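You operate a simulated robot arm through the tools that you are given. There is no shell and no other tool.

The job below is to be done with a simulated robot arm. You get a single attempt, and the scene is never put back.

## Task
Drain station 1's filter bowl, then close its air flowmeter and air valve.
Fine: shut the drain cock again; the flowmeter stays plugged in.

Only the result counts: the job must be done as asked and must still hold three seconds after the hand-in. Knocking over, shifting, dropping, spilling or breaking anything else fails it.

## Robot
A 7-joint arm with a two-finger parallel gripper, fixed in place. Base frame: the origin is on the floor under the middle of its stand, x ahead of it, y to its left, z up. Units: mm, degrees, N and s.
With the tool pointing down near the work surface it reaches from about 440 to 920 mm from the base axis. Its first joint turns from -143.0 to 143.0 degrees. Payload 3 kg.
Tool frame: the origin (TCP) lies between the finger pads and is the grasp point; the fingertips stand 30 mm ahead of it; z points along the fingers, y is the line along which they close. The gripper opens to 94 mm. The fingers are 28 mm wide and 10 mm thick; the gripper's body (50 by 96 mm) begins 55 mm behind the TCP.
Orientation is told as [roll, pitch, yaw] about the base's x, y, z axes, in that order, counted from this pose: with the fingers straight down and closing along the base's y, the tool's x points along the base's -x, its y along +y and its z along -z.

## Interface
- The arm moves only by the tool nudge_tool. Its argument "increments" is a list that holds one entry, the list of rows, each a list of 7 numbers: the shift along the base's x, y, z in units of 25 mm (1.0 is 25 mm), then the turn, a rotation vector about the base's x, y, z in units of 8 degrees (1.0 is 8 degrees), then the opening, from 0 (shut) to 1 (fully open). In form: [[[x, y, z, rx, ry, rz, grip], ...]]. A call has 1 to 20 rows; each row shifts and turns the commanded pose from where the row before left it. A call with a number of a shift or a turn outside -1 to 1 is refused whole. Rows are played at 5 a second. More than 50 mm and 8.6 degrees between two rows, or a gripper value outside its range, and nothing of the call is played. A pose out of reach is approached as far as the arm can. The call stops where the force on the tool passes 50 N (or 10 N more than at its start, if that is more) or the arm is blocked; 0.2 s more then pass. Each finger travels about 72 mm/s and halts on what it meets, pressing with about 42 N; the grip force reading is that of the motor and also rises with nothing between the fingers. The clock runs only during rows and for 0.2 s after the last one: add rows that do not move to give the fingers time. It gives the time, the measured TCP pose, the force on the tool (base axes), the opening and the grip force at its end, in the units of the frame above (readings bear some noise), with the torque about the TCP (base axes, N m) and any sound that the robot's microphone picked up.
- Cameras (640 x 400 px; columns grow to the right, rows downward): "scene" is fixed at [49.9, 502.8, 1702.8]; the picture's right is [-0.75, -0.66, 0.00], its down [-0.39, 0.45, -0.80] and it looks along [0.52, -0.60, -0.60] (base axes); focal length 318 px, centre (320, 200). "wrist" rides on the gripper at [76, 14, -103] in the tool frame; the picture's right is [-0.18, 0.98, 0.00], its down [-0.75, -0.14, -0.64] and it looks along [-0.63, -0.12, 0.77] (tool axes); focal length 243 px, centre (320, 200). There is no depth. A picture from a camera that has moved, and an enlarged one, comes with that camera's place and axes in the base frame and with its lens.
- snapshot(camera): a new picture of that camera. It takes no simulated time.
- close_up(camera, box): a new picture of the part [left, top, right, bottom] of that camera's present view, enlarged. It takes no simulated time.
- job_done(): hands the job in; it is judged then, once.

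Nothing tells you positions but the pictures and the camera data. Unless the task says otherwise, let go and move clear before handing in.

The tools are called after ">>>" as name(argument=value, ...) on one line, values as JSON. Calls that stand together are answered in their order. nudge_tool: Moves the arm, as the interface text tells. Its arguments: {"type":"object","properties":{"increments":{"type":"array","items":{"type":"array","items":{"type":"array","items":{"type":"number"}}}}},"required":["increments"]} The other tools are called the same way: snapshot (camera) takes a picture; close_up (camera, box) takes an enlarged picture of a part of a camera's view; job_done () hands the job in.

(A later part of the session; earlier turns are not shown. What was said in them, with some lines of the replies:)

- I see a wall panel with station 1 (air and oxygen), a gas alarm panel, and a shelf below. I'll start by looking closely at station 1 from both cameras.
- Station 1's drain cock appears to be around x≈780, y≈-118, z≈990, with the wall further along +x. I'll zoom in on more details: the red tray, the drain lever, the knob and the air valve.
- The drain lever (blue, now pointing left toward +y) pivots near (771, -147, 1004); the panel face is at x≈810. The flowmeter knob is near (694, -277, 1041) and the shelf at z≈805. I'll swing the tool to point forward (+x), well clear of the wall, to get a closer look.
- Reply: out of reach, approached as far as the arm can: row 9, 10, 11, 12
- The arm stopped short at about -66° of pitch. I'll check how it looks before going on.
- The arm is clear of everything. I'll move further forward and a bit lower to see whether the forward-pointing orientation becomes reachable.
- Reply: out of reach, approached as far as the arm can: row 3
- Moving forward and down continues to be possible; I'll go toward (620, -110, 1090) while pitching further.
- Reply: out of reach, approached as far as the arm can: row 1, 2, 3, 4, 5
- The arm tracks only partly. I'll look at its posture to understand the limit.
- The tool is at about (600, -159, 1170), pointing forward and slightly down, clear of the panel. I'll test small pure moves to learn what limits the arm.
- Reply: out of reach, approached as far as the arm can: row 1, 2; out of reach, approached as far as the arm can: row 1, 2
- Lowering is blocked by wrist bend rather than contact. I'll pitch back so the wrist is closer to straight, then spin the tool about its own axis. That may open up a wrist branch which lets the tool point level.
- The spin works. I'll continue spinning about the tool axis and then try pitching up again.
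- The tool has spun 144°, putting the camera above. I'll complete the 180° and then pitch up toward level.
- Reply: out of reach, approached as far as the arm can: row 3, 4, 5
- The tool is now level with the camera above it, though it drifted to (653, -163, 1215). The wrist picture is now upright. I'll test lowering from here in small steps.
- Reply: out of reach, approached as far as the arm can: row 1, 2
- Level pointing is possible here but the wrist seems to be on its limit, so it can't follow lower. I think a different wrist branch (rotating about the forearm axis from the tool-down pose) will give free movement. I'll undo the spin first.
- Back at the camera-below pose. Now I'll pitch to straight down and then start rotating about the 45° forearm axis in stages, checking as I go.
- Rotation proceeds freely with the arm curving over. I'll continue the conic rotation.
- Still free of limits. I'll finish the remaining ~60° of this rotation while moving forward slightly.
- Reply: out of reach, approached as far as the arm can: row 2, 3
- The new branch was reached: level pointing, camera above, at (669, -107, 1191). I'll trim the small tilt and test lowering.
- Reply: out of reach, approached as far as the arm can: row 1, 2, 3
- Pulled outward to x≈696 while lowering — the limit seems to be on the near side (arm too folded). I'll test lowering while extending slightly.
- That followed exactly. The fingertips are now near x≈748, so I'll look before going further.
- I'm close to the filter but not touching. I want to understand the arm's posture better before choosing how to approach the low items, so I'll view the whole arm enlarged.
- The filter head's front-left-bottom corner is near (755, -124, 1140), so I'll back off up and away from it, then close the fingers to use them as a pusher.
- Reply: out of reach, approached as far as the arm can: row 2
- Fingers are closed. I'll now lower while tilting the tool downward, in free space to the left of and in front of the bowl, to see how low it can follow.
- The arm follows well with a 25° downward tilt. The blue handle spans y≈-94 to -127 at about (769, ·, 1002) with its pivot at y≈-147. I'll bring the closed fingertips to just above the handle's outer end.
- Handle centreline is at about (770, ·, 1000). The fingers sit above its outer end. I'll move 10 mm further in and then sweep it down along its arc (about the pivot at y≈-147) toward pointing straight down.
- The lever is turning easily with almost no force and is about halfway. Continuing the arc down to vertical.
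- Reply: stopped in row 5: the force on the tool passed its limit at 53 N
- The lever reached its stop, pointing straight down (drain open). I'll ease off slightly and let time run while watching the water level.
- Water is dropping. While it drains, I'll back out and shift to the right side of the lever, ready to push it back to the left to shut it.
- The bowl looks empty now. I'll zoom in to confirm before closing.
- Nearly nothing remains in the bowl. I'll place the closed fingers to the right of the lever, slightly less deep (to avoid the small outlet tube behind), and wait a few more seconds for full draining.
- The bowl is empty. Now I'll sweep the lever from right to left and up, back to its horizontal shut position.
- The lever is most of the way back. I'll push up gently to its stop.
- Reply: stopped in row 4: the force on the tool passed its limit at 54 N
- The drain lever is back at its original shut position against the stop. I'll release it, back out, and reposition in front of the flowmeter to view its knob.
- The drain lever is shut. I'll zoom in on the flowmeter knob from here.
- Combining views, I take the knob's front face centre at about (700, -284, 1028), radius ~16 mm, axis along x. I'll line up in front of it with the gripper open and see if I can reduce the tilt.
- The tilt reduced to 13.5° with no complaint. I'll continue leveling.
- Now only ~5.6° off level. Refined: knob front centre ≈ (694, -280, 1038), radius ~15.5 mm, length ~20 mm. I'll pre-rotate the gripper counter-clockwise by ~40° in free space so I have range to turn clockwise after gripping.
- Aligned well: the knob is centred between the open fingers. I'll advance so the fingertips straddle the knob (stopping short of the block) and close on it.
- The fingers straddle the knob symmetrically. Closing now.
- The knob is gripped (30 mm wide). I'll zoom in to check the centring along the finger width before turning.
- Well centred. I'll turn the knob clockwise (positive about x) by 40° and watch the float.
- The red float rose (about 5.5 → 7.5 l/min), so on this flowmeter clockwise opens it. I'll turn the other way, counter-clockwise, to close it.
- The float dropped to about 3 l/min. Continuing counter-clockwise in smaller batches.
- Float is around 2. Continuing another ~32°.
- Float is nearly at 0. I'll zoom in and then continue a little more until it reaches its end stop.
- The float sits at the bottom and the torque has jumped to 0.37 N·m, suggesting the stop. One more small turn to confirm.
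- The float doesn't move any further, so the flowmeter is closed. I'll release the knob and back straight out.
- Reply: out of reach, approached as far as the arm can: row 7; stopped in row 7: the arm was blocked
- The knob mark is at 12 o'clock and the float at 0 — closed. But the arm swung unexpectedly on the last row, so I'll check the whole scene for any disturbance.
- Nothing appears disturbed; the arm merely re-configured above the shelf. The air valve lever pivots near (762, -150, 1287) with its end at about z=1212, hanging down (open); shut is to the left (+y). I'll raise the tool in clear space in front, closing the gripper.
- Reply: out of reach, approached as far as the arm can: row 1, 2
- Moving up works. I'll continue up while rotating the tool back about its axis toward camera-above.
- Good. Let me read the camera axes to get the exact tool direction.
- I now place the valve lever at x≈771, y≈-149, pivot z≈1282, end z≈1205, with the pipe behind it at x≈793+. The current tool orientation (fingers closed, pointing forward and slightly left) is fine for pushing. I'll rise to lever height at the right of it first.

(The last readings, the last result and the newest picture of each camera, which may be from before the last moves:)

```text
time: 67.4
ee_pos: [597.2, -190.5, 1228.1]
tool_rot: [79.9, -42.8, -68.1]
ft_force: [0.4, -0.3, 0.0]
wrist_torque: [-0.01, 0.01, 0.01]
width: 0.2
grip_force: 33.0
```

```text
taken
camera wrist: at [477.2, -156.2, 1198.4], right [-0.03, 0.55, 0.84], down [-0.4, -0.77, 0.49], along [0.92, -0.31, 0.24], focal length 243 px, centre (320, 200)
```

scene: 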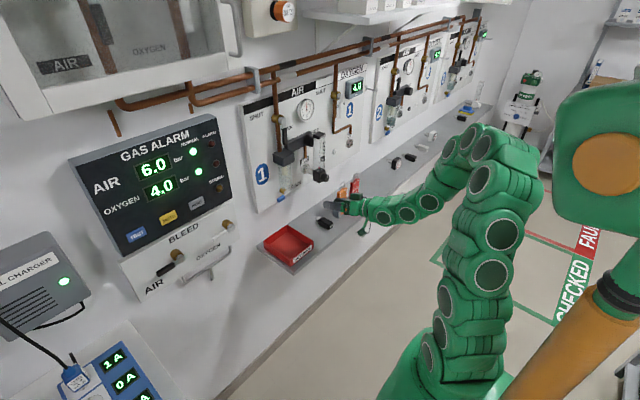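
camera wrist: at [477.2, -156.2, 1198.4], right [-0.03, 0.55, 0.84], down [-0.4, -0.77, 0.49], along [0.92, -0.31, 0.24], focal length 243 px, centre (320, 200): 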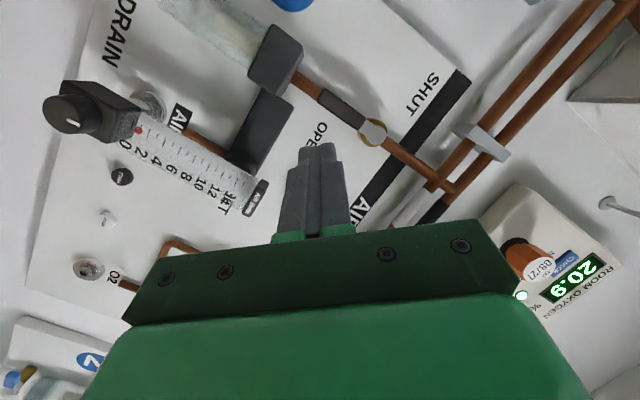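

The lever end is confirmed near (771, -149, 1208). I'll advance toward the lever's right side in stages.

>>> nudge_tool(increments=[[[0.9, -0.05, 0, 0, 0, 0, 0], [0.9, -0.05, 0, 0, 0, 0, 0], [0.9, -0.05, 0, 0, 0, 0, 0], [0.9, 0, 0, 0, 0, 0, 0], [0.6, 0, 0, 0, 0, 0, 0], [0, 0, 0, 0, 0, 0, 0]]])

>>> snapshot(camera="wrist")

>>> close_up(camera="scene", box=[250, 80, 370, 190])

```text
time: 68.8
ee_pos: [703.6, -194.3, 1227.2]
tool_rot: [79.9, -42.8, -68.1]
ft_force: [0.1, -0.4, 0.5]
wrist_torque: [0.04, 0.0, -0.01]
width: 0.0
grip_force: 32.7
```

```text
taken
camera wrist: at [584.5, -159.6, 1196.8], right [-0.04, 0.55, 0.83], down [-0.4, -0.77, 0.49], along [0.92, -0.31, 0.25], focal length 243 px, centre (320, 200)
```

wrist: 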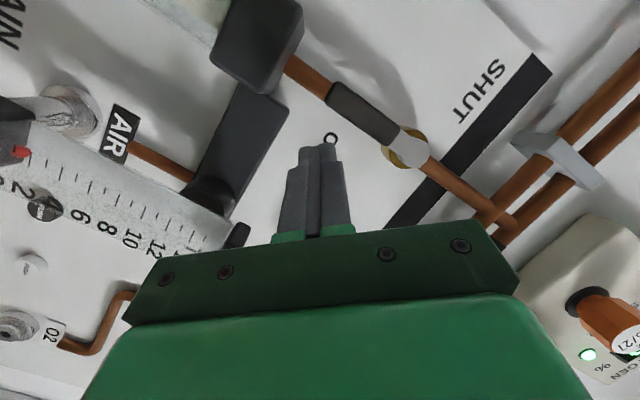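

```text
3.64 times, centred on (310, 135) of scene
camera zoom: at [49.9, 502.8, 1702.8], right [-0.75, -0.66, 0.0], down [-0.39, 0.45, -0.8], along [0.52, -0.6, -0.6], focal length 1157 px, centre (356, 436)
```

zoom: 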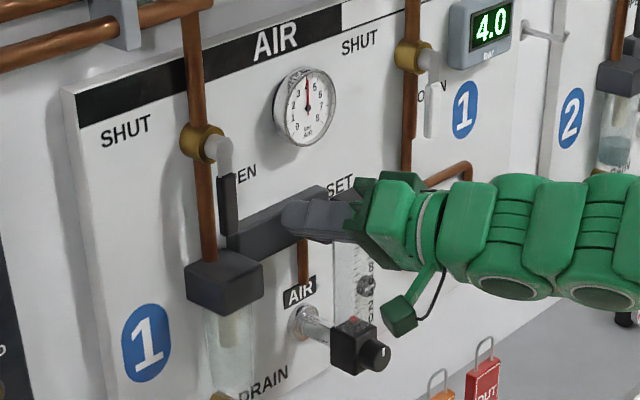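

Clear so far. I'll move the last 44 mm in so the fingertips sit beside the lever on its right.

>>> nudge_tool(increments=[[[0.6, 0, 0, 0, 0, 0, 0], [0.6, 0, 0, 0, 0, 0, 0], [0.55, 0, 0, 0, 0, 0, 0], [0, 0, 0, 0, 0, 0, 0]]])

>>> snapshot(camera="wrist")

>>> close_up(camera="scene", box=[250, 80, 370, 190])

```text
time: 69.8
ee_pos: [747.3, -194.9, 1227.9]
tool_rot: [80.0, -42.7, -68.1]
ft_force: [-0.8, -0.3, 0.4]
wrist_torque: [0.02, 0.0, -0.03]
width: 0.0
grip_force: 32.6
```

```text
taken
camera wrist: at [627.7, -159.6, 1197.9], right [-0.04, 0.55, 0.84], down [-0.4, -0.77, 0.49], along [0.92, -0.31, 0.24], focal length 243 px, centre (320, 200)
```

wrist: 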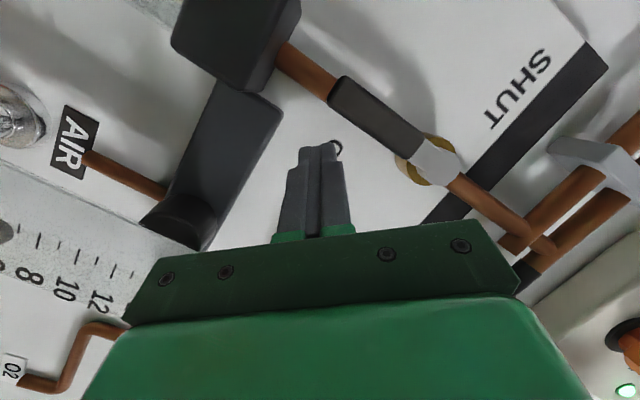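

```text
3.64 times, centred on (310, 135) of scene
camera zoom: at [49.9, 502.8, 1702.8], right [-0.75, -0.66, 0.0], down [-0.39, 0.45, -0.8], along [0.52, -0.6, -0.6], focal length 1157 px, centre (356, 436)
```

zoom: 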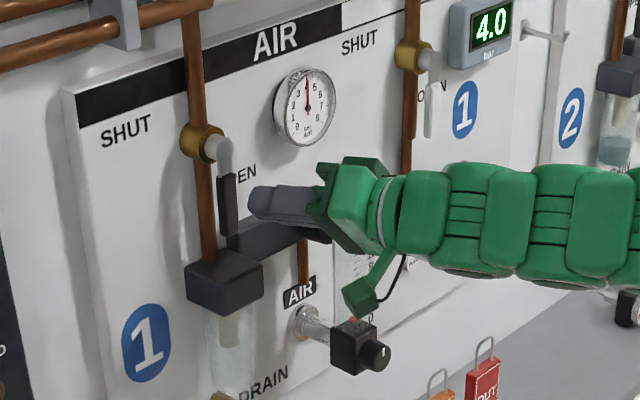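

Fingertips sit just right of the lever. I'll start sweeping it left along its arc.

>>> nudge_tool(increments=[[[0, 0.6, -0.06, 0, 0, 0, 0], [0, 0.5, -0.06, 0, 0, 0, 0], [0, 0.5, 0, 0, 0, 0, 0], [0, 0.5, 0.1, 0, 0, 0, 0], [0, 0.5, 0.2, 0, 0, 0, 0], [0, 0, 0, 0, 0, 0, 0]]])

>>> snapshot(camera="wrist")

>>> close_up(camera="scene", box=[250, 80, 370, 190])

```text
time: 71.2
ee_pos: [747.8, -130.4, 1233.8]
tool_rot: [79.9, -42.7, -68.1]
ft_force: [0.1, -0.4, 0.2]
wrist_torque: [-0.02, 0.01, 0.0]
width: 0.0
grip_force: 33.1
```

```text
taken
camera wrist: at [628.1, -95.0, 1203.0], right [-0.03, 0.55, 0.83], down [-0.4, -0.77, 0.49], along [0.92, -0.31, 0.24], focal length 243 px, centre (320, 200)
```

wrist: 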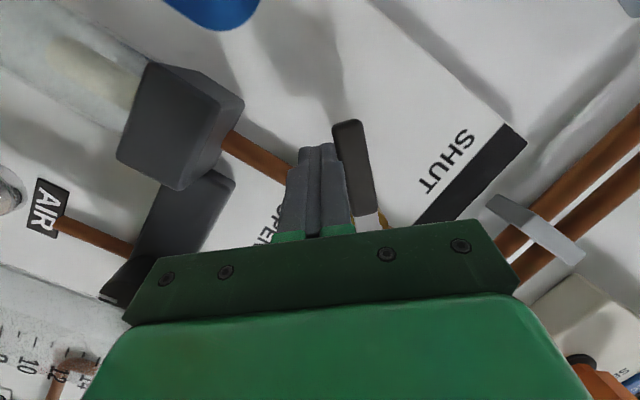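

```text
3.64 times, centred on (310, 135) of scene
camera zoom: at [49.9, 502.8, 1702.8], right [-0.75, -0.66, 0.0], down [-0.39, 0.45, -0.8], along [0.52, -0.6, -0.6], focal length 1157 px, centre (356, 436)
```

zoom: 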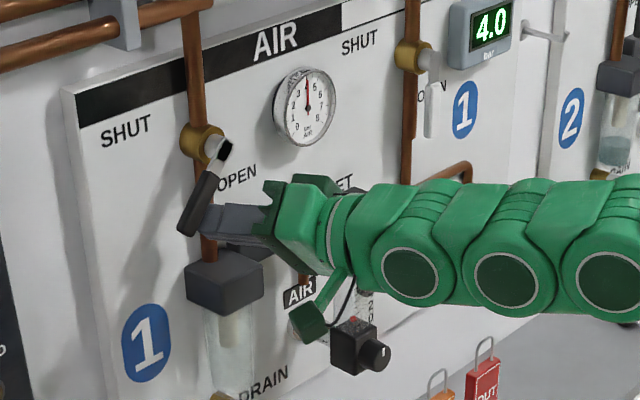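

The lever follows easily, about 40° so far. Continuing the arc up to horizontal.

>>> nudge_tool(increments=[[[0, 0.35, 0.2, 0, 0, 0, 0], [0, 0.35, 0.25, 0, 0, 0, 0], [0, 0.25, 0.3, 0, 0, 0, 0], [0, 0.2, 0.3, 0, 0, 0, 0], [0, 0, 0, 0, 0, 0, 0]]])

>>> snapshot(camera="wrist")

>>> close_up(camera="scene", box=[250, 80, 370, 190])

```text
time: 72.4
ee_pos: [746.9, -99.4, 1259.7]
tool_rot: [79.9, -42.8, -68.1]
ft_force: [0.1, -0.6, -0.4]
wrist_torque: [0.03, 0.01, -0.01]
width: 0.0
grip_force: 32.7
```

```text
taken
camera wrist: at [627.1, -64.8, 1229.7], right [-0.03, 0.55, 0.84], down [-0.4, -0.77, 0.49], along [0.92, -0.31, 0.24], focal length 243 px, centre (320, 200)
```

wrist: 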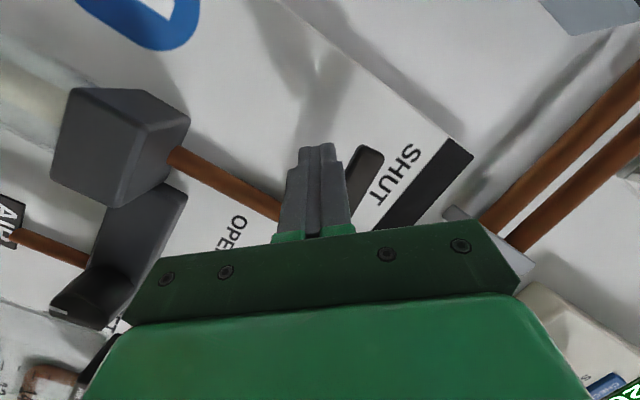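

```text
3.64 times, centred on (310, 135) of scene
camera zoom: at [49.9, 502.8, 1702.8], right [-0.75, -0.66, 0.0], down [-0.39, 0.45, -0.8], along [0.52, -0.6, -0.6], focal length 1157 px, centre (356, 436)
```

zoom: 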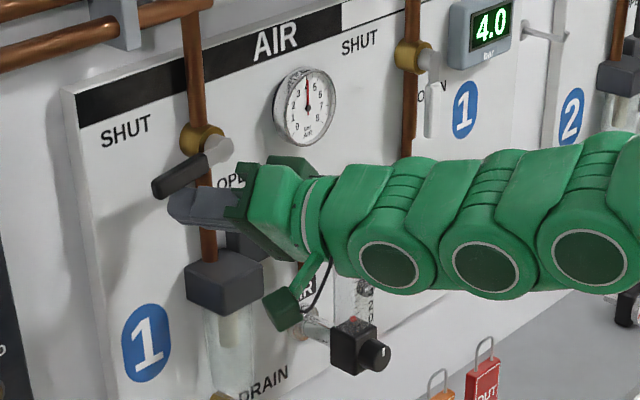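

Nearly horizontal. I'll push up a bit more until the stop.

>>> nudge_tool(increments=[[[0, 0.08, 0.25, 0, 0, 0, 0], [0, 0.04, 0.2, 0, 0, 0, 0], [0, 0, 0.15, 0, 0, 0, 0], [0, 0, 0.15, 0, 0, 0, 0], [0, 0, 0.1, 0, 0, 0, 0], [0, 0, 0, 0, 0, 0, 0]]])

>>> snapshot(camera="wrist")

>>> close_up(camera="scene", box=[250, 80, 370, 190])

```text
time: 73.2
ee_pos: [747.3, -98.2, 1268.6]
tool_rot: [79.1, -42.7, -67.5]
ft_force: [-4.0, -4.1, -7.9]
wrist_torque: [0.05, 0.07, -0.05]
width: 0.0
grip_force: 32.6
stopped in row 3: the force on the tool passed its limit at 56 N (the readings are from after the stop); the commanded pose is now the measured one
```

```text
taken
camera wrist: at [627.0, -62.5, 1238.7], right [-0.03, 0.55, 0.84], down [-0.39, -0.77, 0.5], along [0.92, -0.31, 0.23], focal length 243 px, centre (320, 200)
```

wrist: 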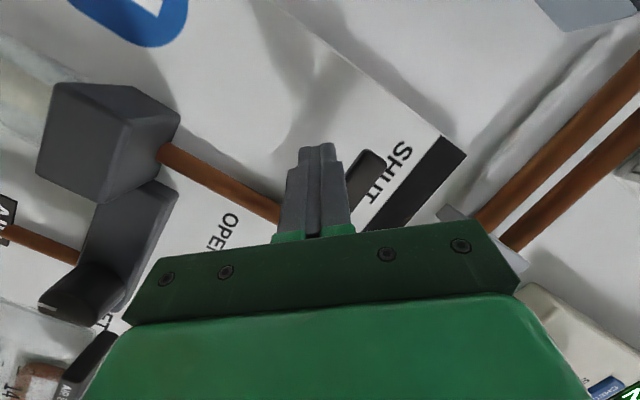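

```text
3.64 times, centred on (310, 135) of scene
camera zoom: at [49.9, 502.8, 1702.8], right [-0.75, -0.66, 0.0], down [-0.39, 0.45, -0.8], along [0.52, -0.6, -0.6], focal length 1157 px, centre (356, 436)
```

zoom: 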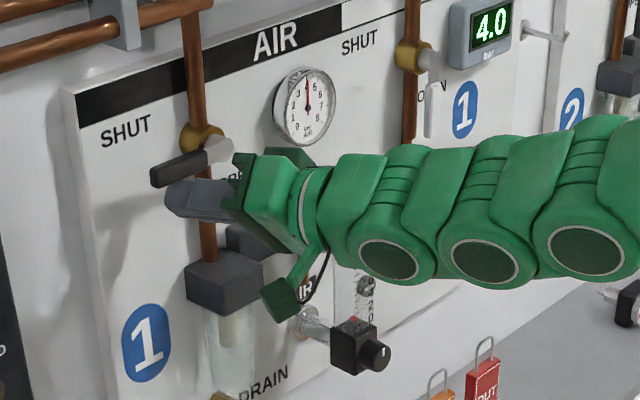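

Force rose sharply — likely the stop. I'll zoom to check that the lever is truly horizontal.

>>> close_up(camera="scene", box=[260, 90, 310, 140])

>>> close_up(camera="scene", box=[60, 100, 240, 220])

```text
8.00 times, centred on (285, 115) of scene
camera zoom: at [49.9, 502.8, 1702.8], right [-0.75, -0.66, 0.0], down [-0.39, 0.45, -0.8], along [0.52, -0.6, -0.6], focal length 2545 px, centre (600, 880)
```

zoom: 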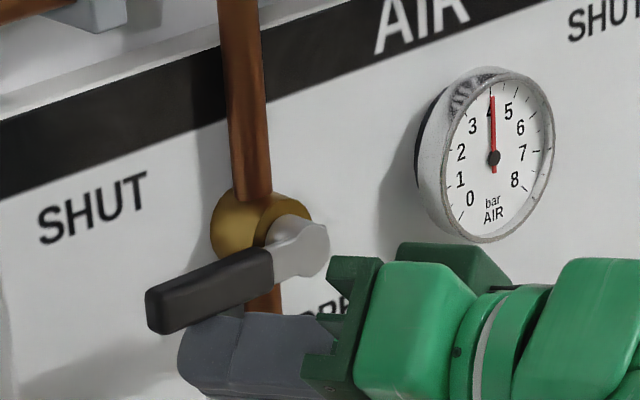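

```text
3.33 times, centred on (150, 160) of scene
camera zoom: at [49.9, 502.8, 1702.8], right [-0.75, -0.66, 0.0], down [-0.39, 0.45, -0.8], along [0.52, -0.6, -0.6], focal length 1060 px, centre (887, 333)
```

zoom: 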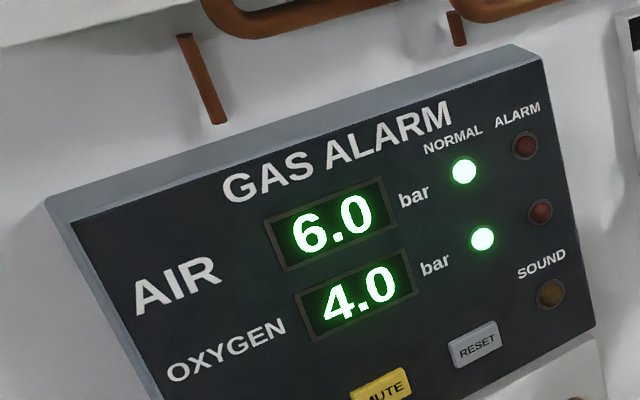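

The lever is horizontal at SHUT, against its stop. I'll ease the fingers down off it and withdraw straight back.

>>> nudge_tool(increments=[[[0, 0, -0.4, 0, 0, 0, 0], [-0.6, 0, 0, 0, 0, 0, 0], [-0.8, 0, 0, 0, 0, 0, 0], [-0.8, 0, 0, 0, 0, 0, 0], [-0.8, 0, 0, 0, 0, 0, 0], [-0.8, 0, 0, 0, 0, 0, 0], [0, 0, 0, 0, 0, 0, 0]]])

>>> snapshot(camera="wrist")

>>> close_up(camera="scene", box=[250, 80, 370, 220])

```text
time: 74.8
ee_pos: [652.1, -96.9, 1257.8]
tool_rot: [79.1, -42.6, -67.6]
ft_force: [-0.6, 0.4, -0.2]
wrist_torque: [0.03, -0.02, 0.01]
width: 0.0
grip_force: 33.0
```

```text
taken
camera wrist: at [531.9, -61.9, 1229.0], right [-0.03, 0.55, 0.83], down [-0.39, -0.77, 0.5], along [0.92, -0.31, 0.24], focal length 243 px, centre (320, 200)
```

wrist: 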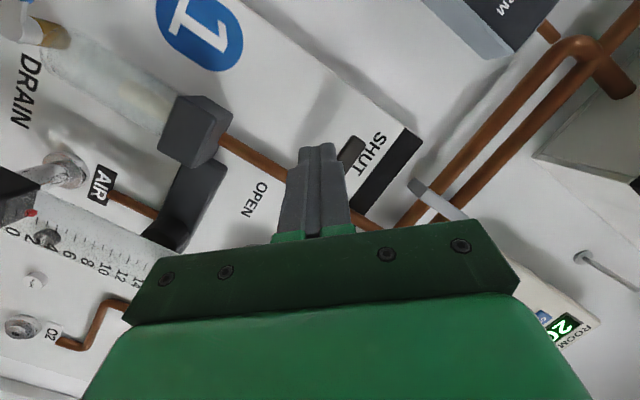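

```text
2.86 times, centred on (310, 150) of scene
camera zoom: at [49.9, 502.8, 1702.8], right [-0.75, -0.66, 0.0], down [-0.39, 0.45, -0.8], along [0.52, -0.6, -0.6], focal length 909 px, centre (349, 343)
```

zoom: 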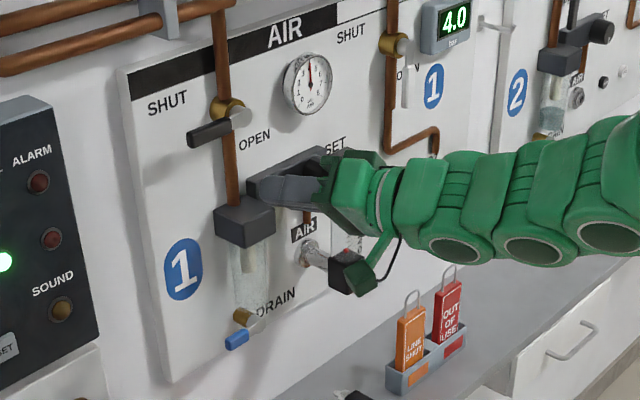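

The valve lever stays at SHUT and the drain lever is shut. I'll move a little further clear, let time pass, and do a final check of everything.

>>> nudge_tool(increments=[[[-0.6, -0.5, 0, 0, 0, 0, 0], [-0.6, -0.8, 0, 0, 0, 0, 0], [-0.4, -1, 0.4, 0, 0, 0, 0], [0, -1, 0.6, 0, 0, 0, 0], [0, -1, 0.6, 0, 0, 0, 0], [0, -0.5, 0.6, 0, 0, 0, 0], [0, 0, 0, 0, 0, 0, 0], [0, 0, 0, 0, 0, 0, 0], [0, 0, 0, 0, 0, 0, 0], [0, 0, 0, 0, 0, 0, 0], [0, 0, 0, 0, 0, 0, 0], [0, 0, 0, 0, 0, 0, 0], [0, 0, 0, 0, 0, 0, 0], [0, 0, 0, 0, 0, 0, 0], [0, 0, 0, 0, 0, 0, 0], [0, 0, 0, 0, 0, 0, 0]]])

>>> snapshot(camera="scene")

>>> close_up(camera="scene", box=[250, 80, 370, 220])

>>> close_up(camera="scene", box=[270, 140, 340, 210])

```text
time: 78.2
ee_pos: [614.2, -216.2, 1313.5]
tool_rot: [79.2, -42.8, -67.6]
ft_force: [-0.2, 1.0, 0.2]
wrist_torque: [0.01, -0.03, 0.0]
width: 0.0
grip_force: 33.1
```

```text
taken
```

scene: 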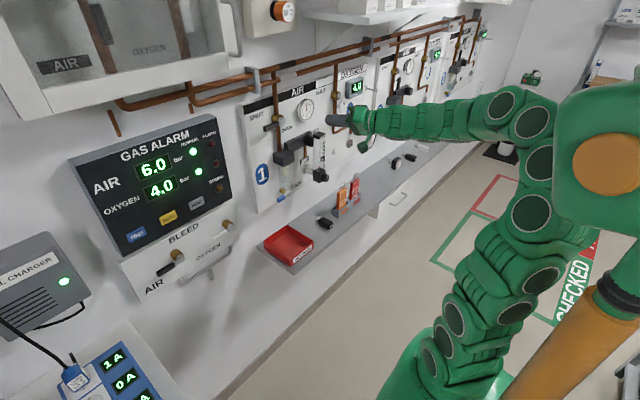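

```text
2.86 times, centred on (310, 150) of scene
camera zoom: at [49.9, 502.8, 1702.8], right [-0.75, -0.66, 0.0], down [-0.39, 0.45, -0.8], along [0.52, -0.6, -0.6], focal length 909 px, centre (349, 343)
```

zoom: 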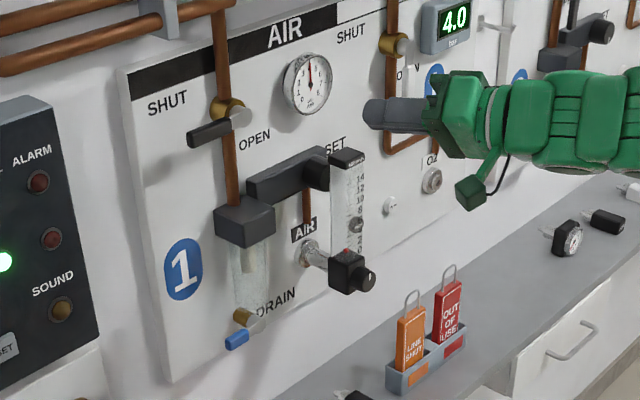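

```text
5.71 times, centred on (305, 175) of scene
camera zoom: at [49.9, 502.8, 1702.8], right [-0.75, -0.66, 0.0], down [-0.39, 0.45, -0.8], along [0.52, -0.6, -0.6], focal length 1818 px, centre (406, 343)
```

zoom: 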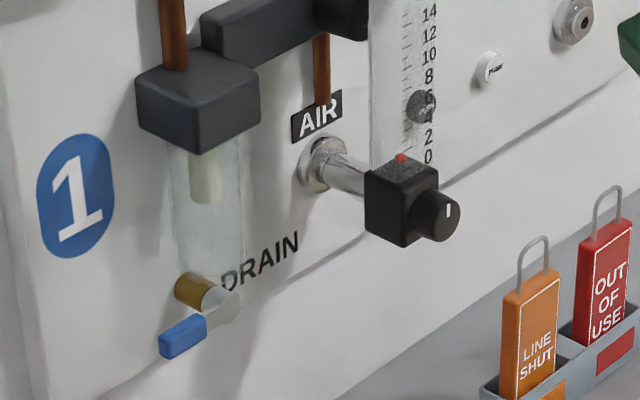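

Everything checks out. The bowl is empty and the drain cock is shut. The flowmeter is still plugged in, with its float at 0 and its knob at the stop, and the air valve lever is at SHUT. The arm is clear and nothing else has moved, so I'm handing in.

>>> job_done()

```text
The job is handed in.
```

Station 1's filter bowl is drained, and its air flowmeter and air valve are closed. I've handed the job in but haven't had a verdict.

- **Drain:** the bowl looked empty before I turned the drain cock back to its shut stop. It still looked empty in the last pictures.
- **Flowmeter:** the float reads 0, the knob is at its end stop and the flowmeter is still plugged in. It closes counter-clockwise. My first turn was clockwise, which briefly raised the flow from about 5.5 to 7.5 l/min.
- **Air valve:** the lever is horizontal at SHUT, against its stop. The station's air gauge still showed about 4 bar afterwards, probably air trapped with the drain and flowmeter shut.

As I backed away from the knob, the arm swung out of position over the shelf and the move stopped as blocked. The force reading was near zero and the tags, spare plug and tray look unmoved. The arm ended clear of the panel.
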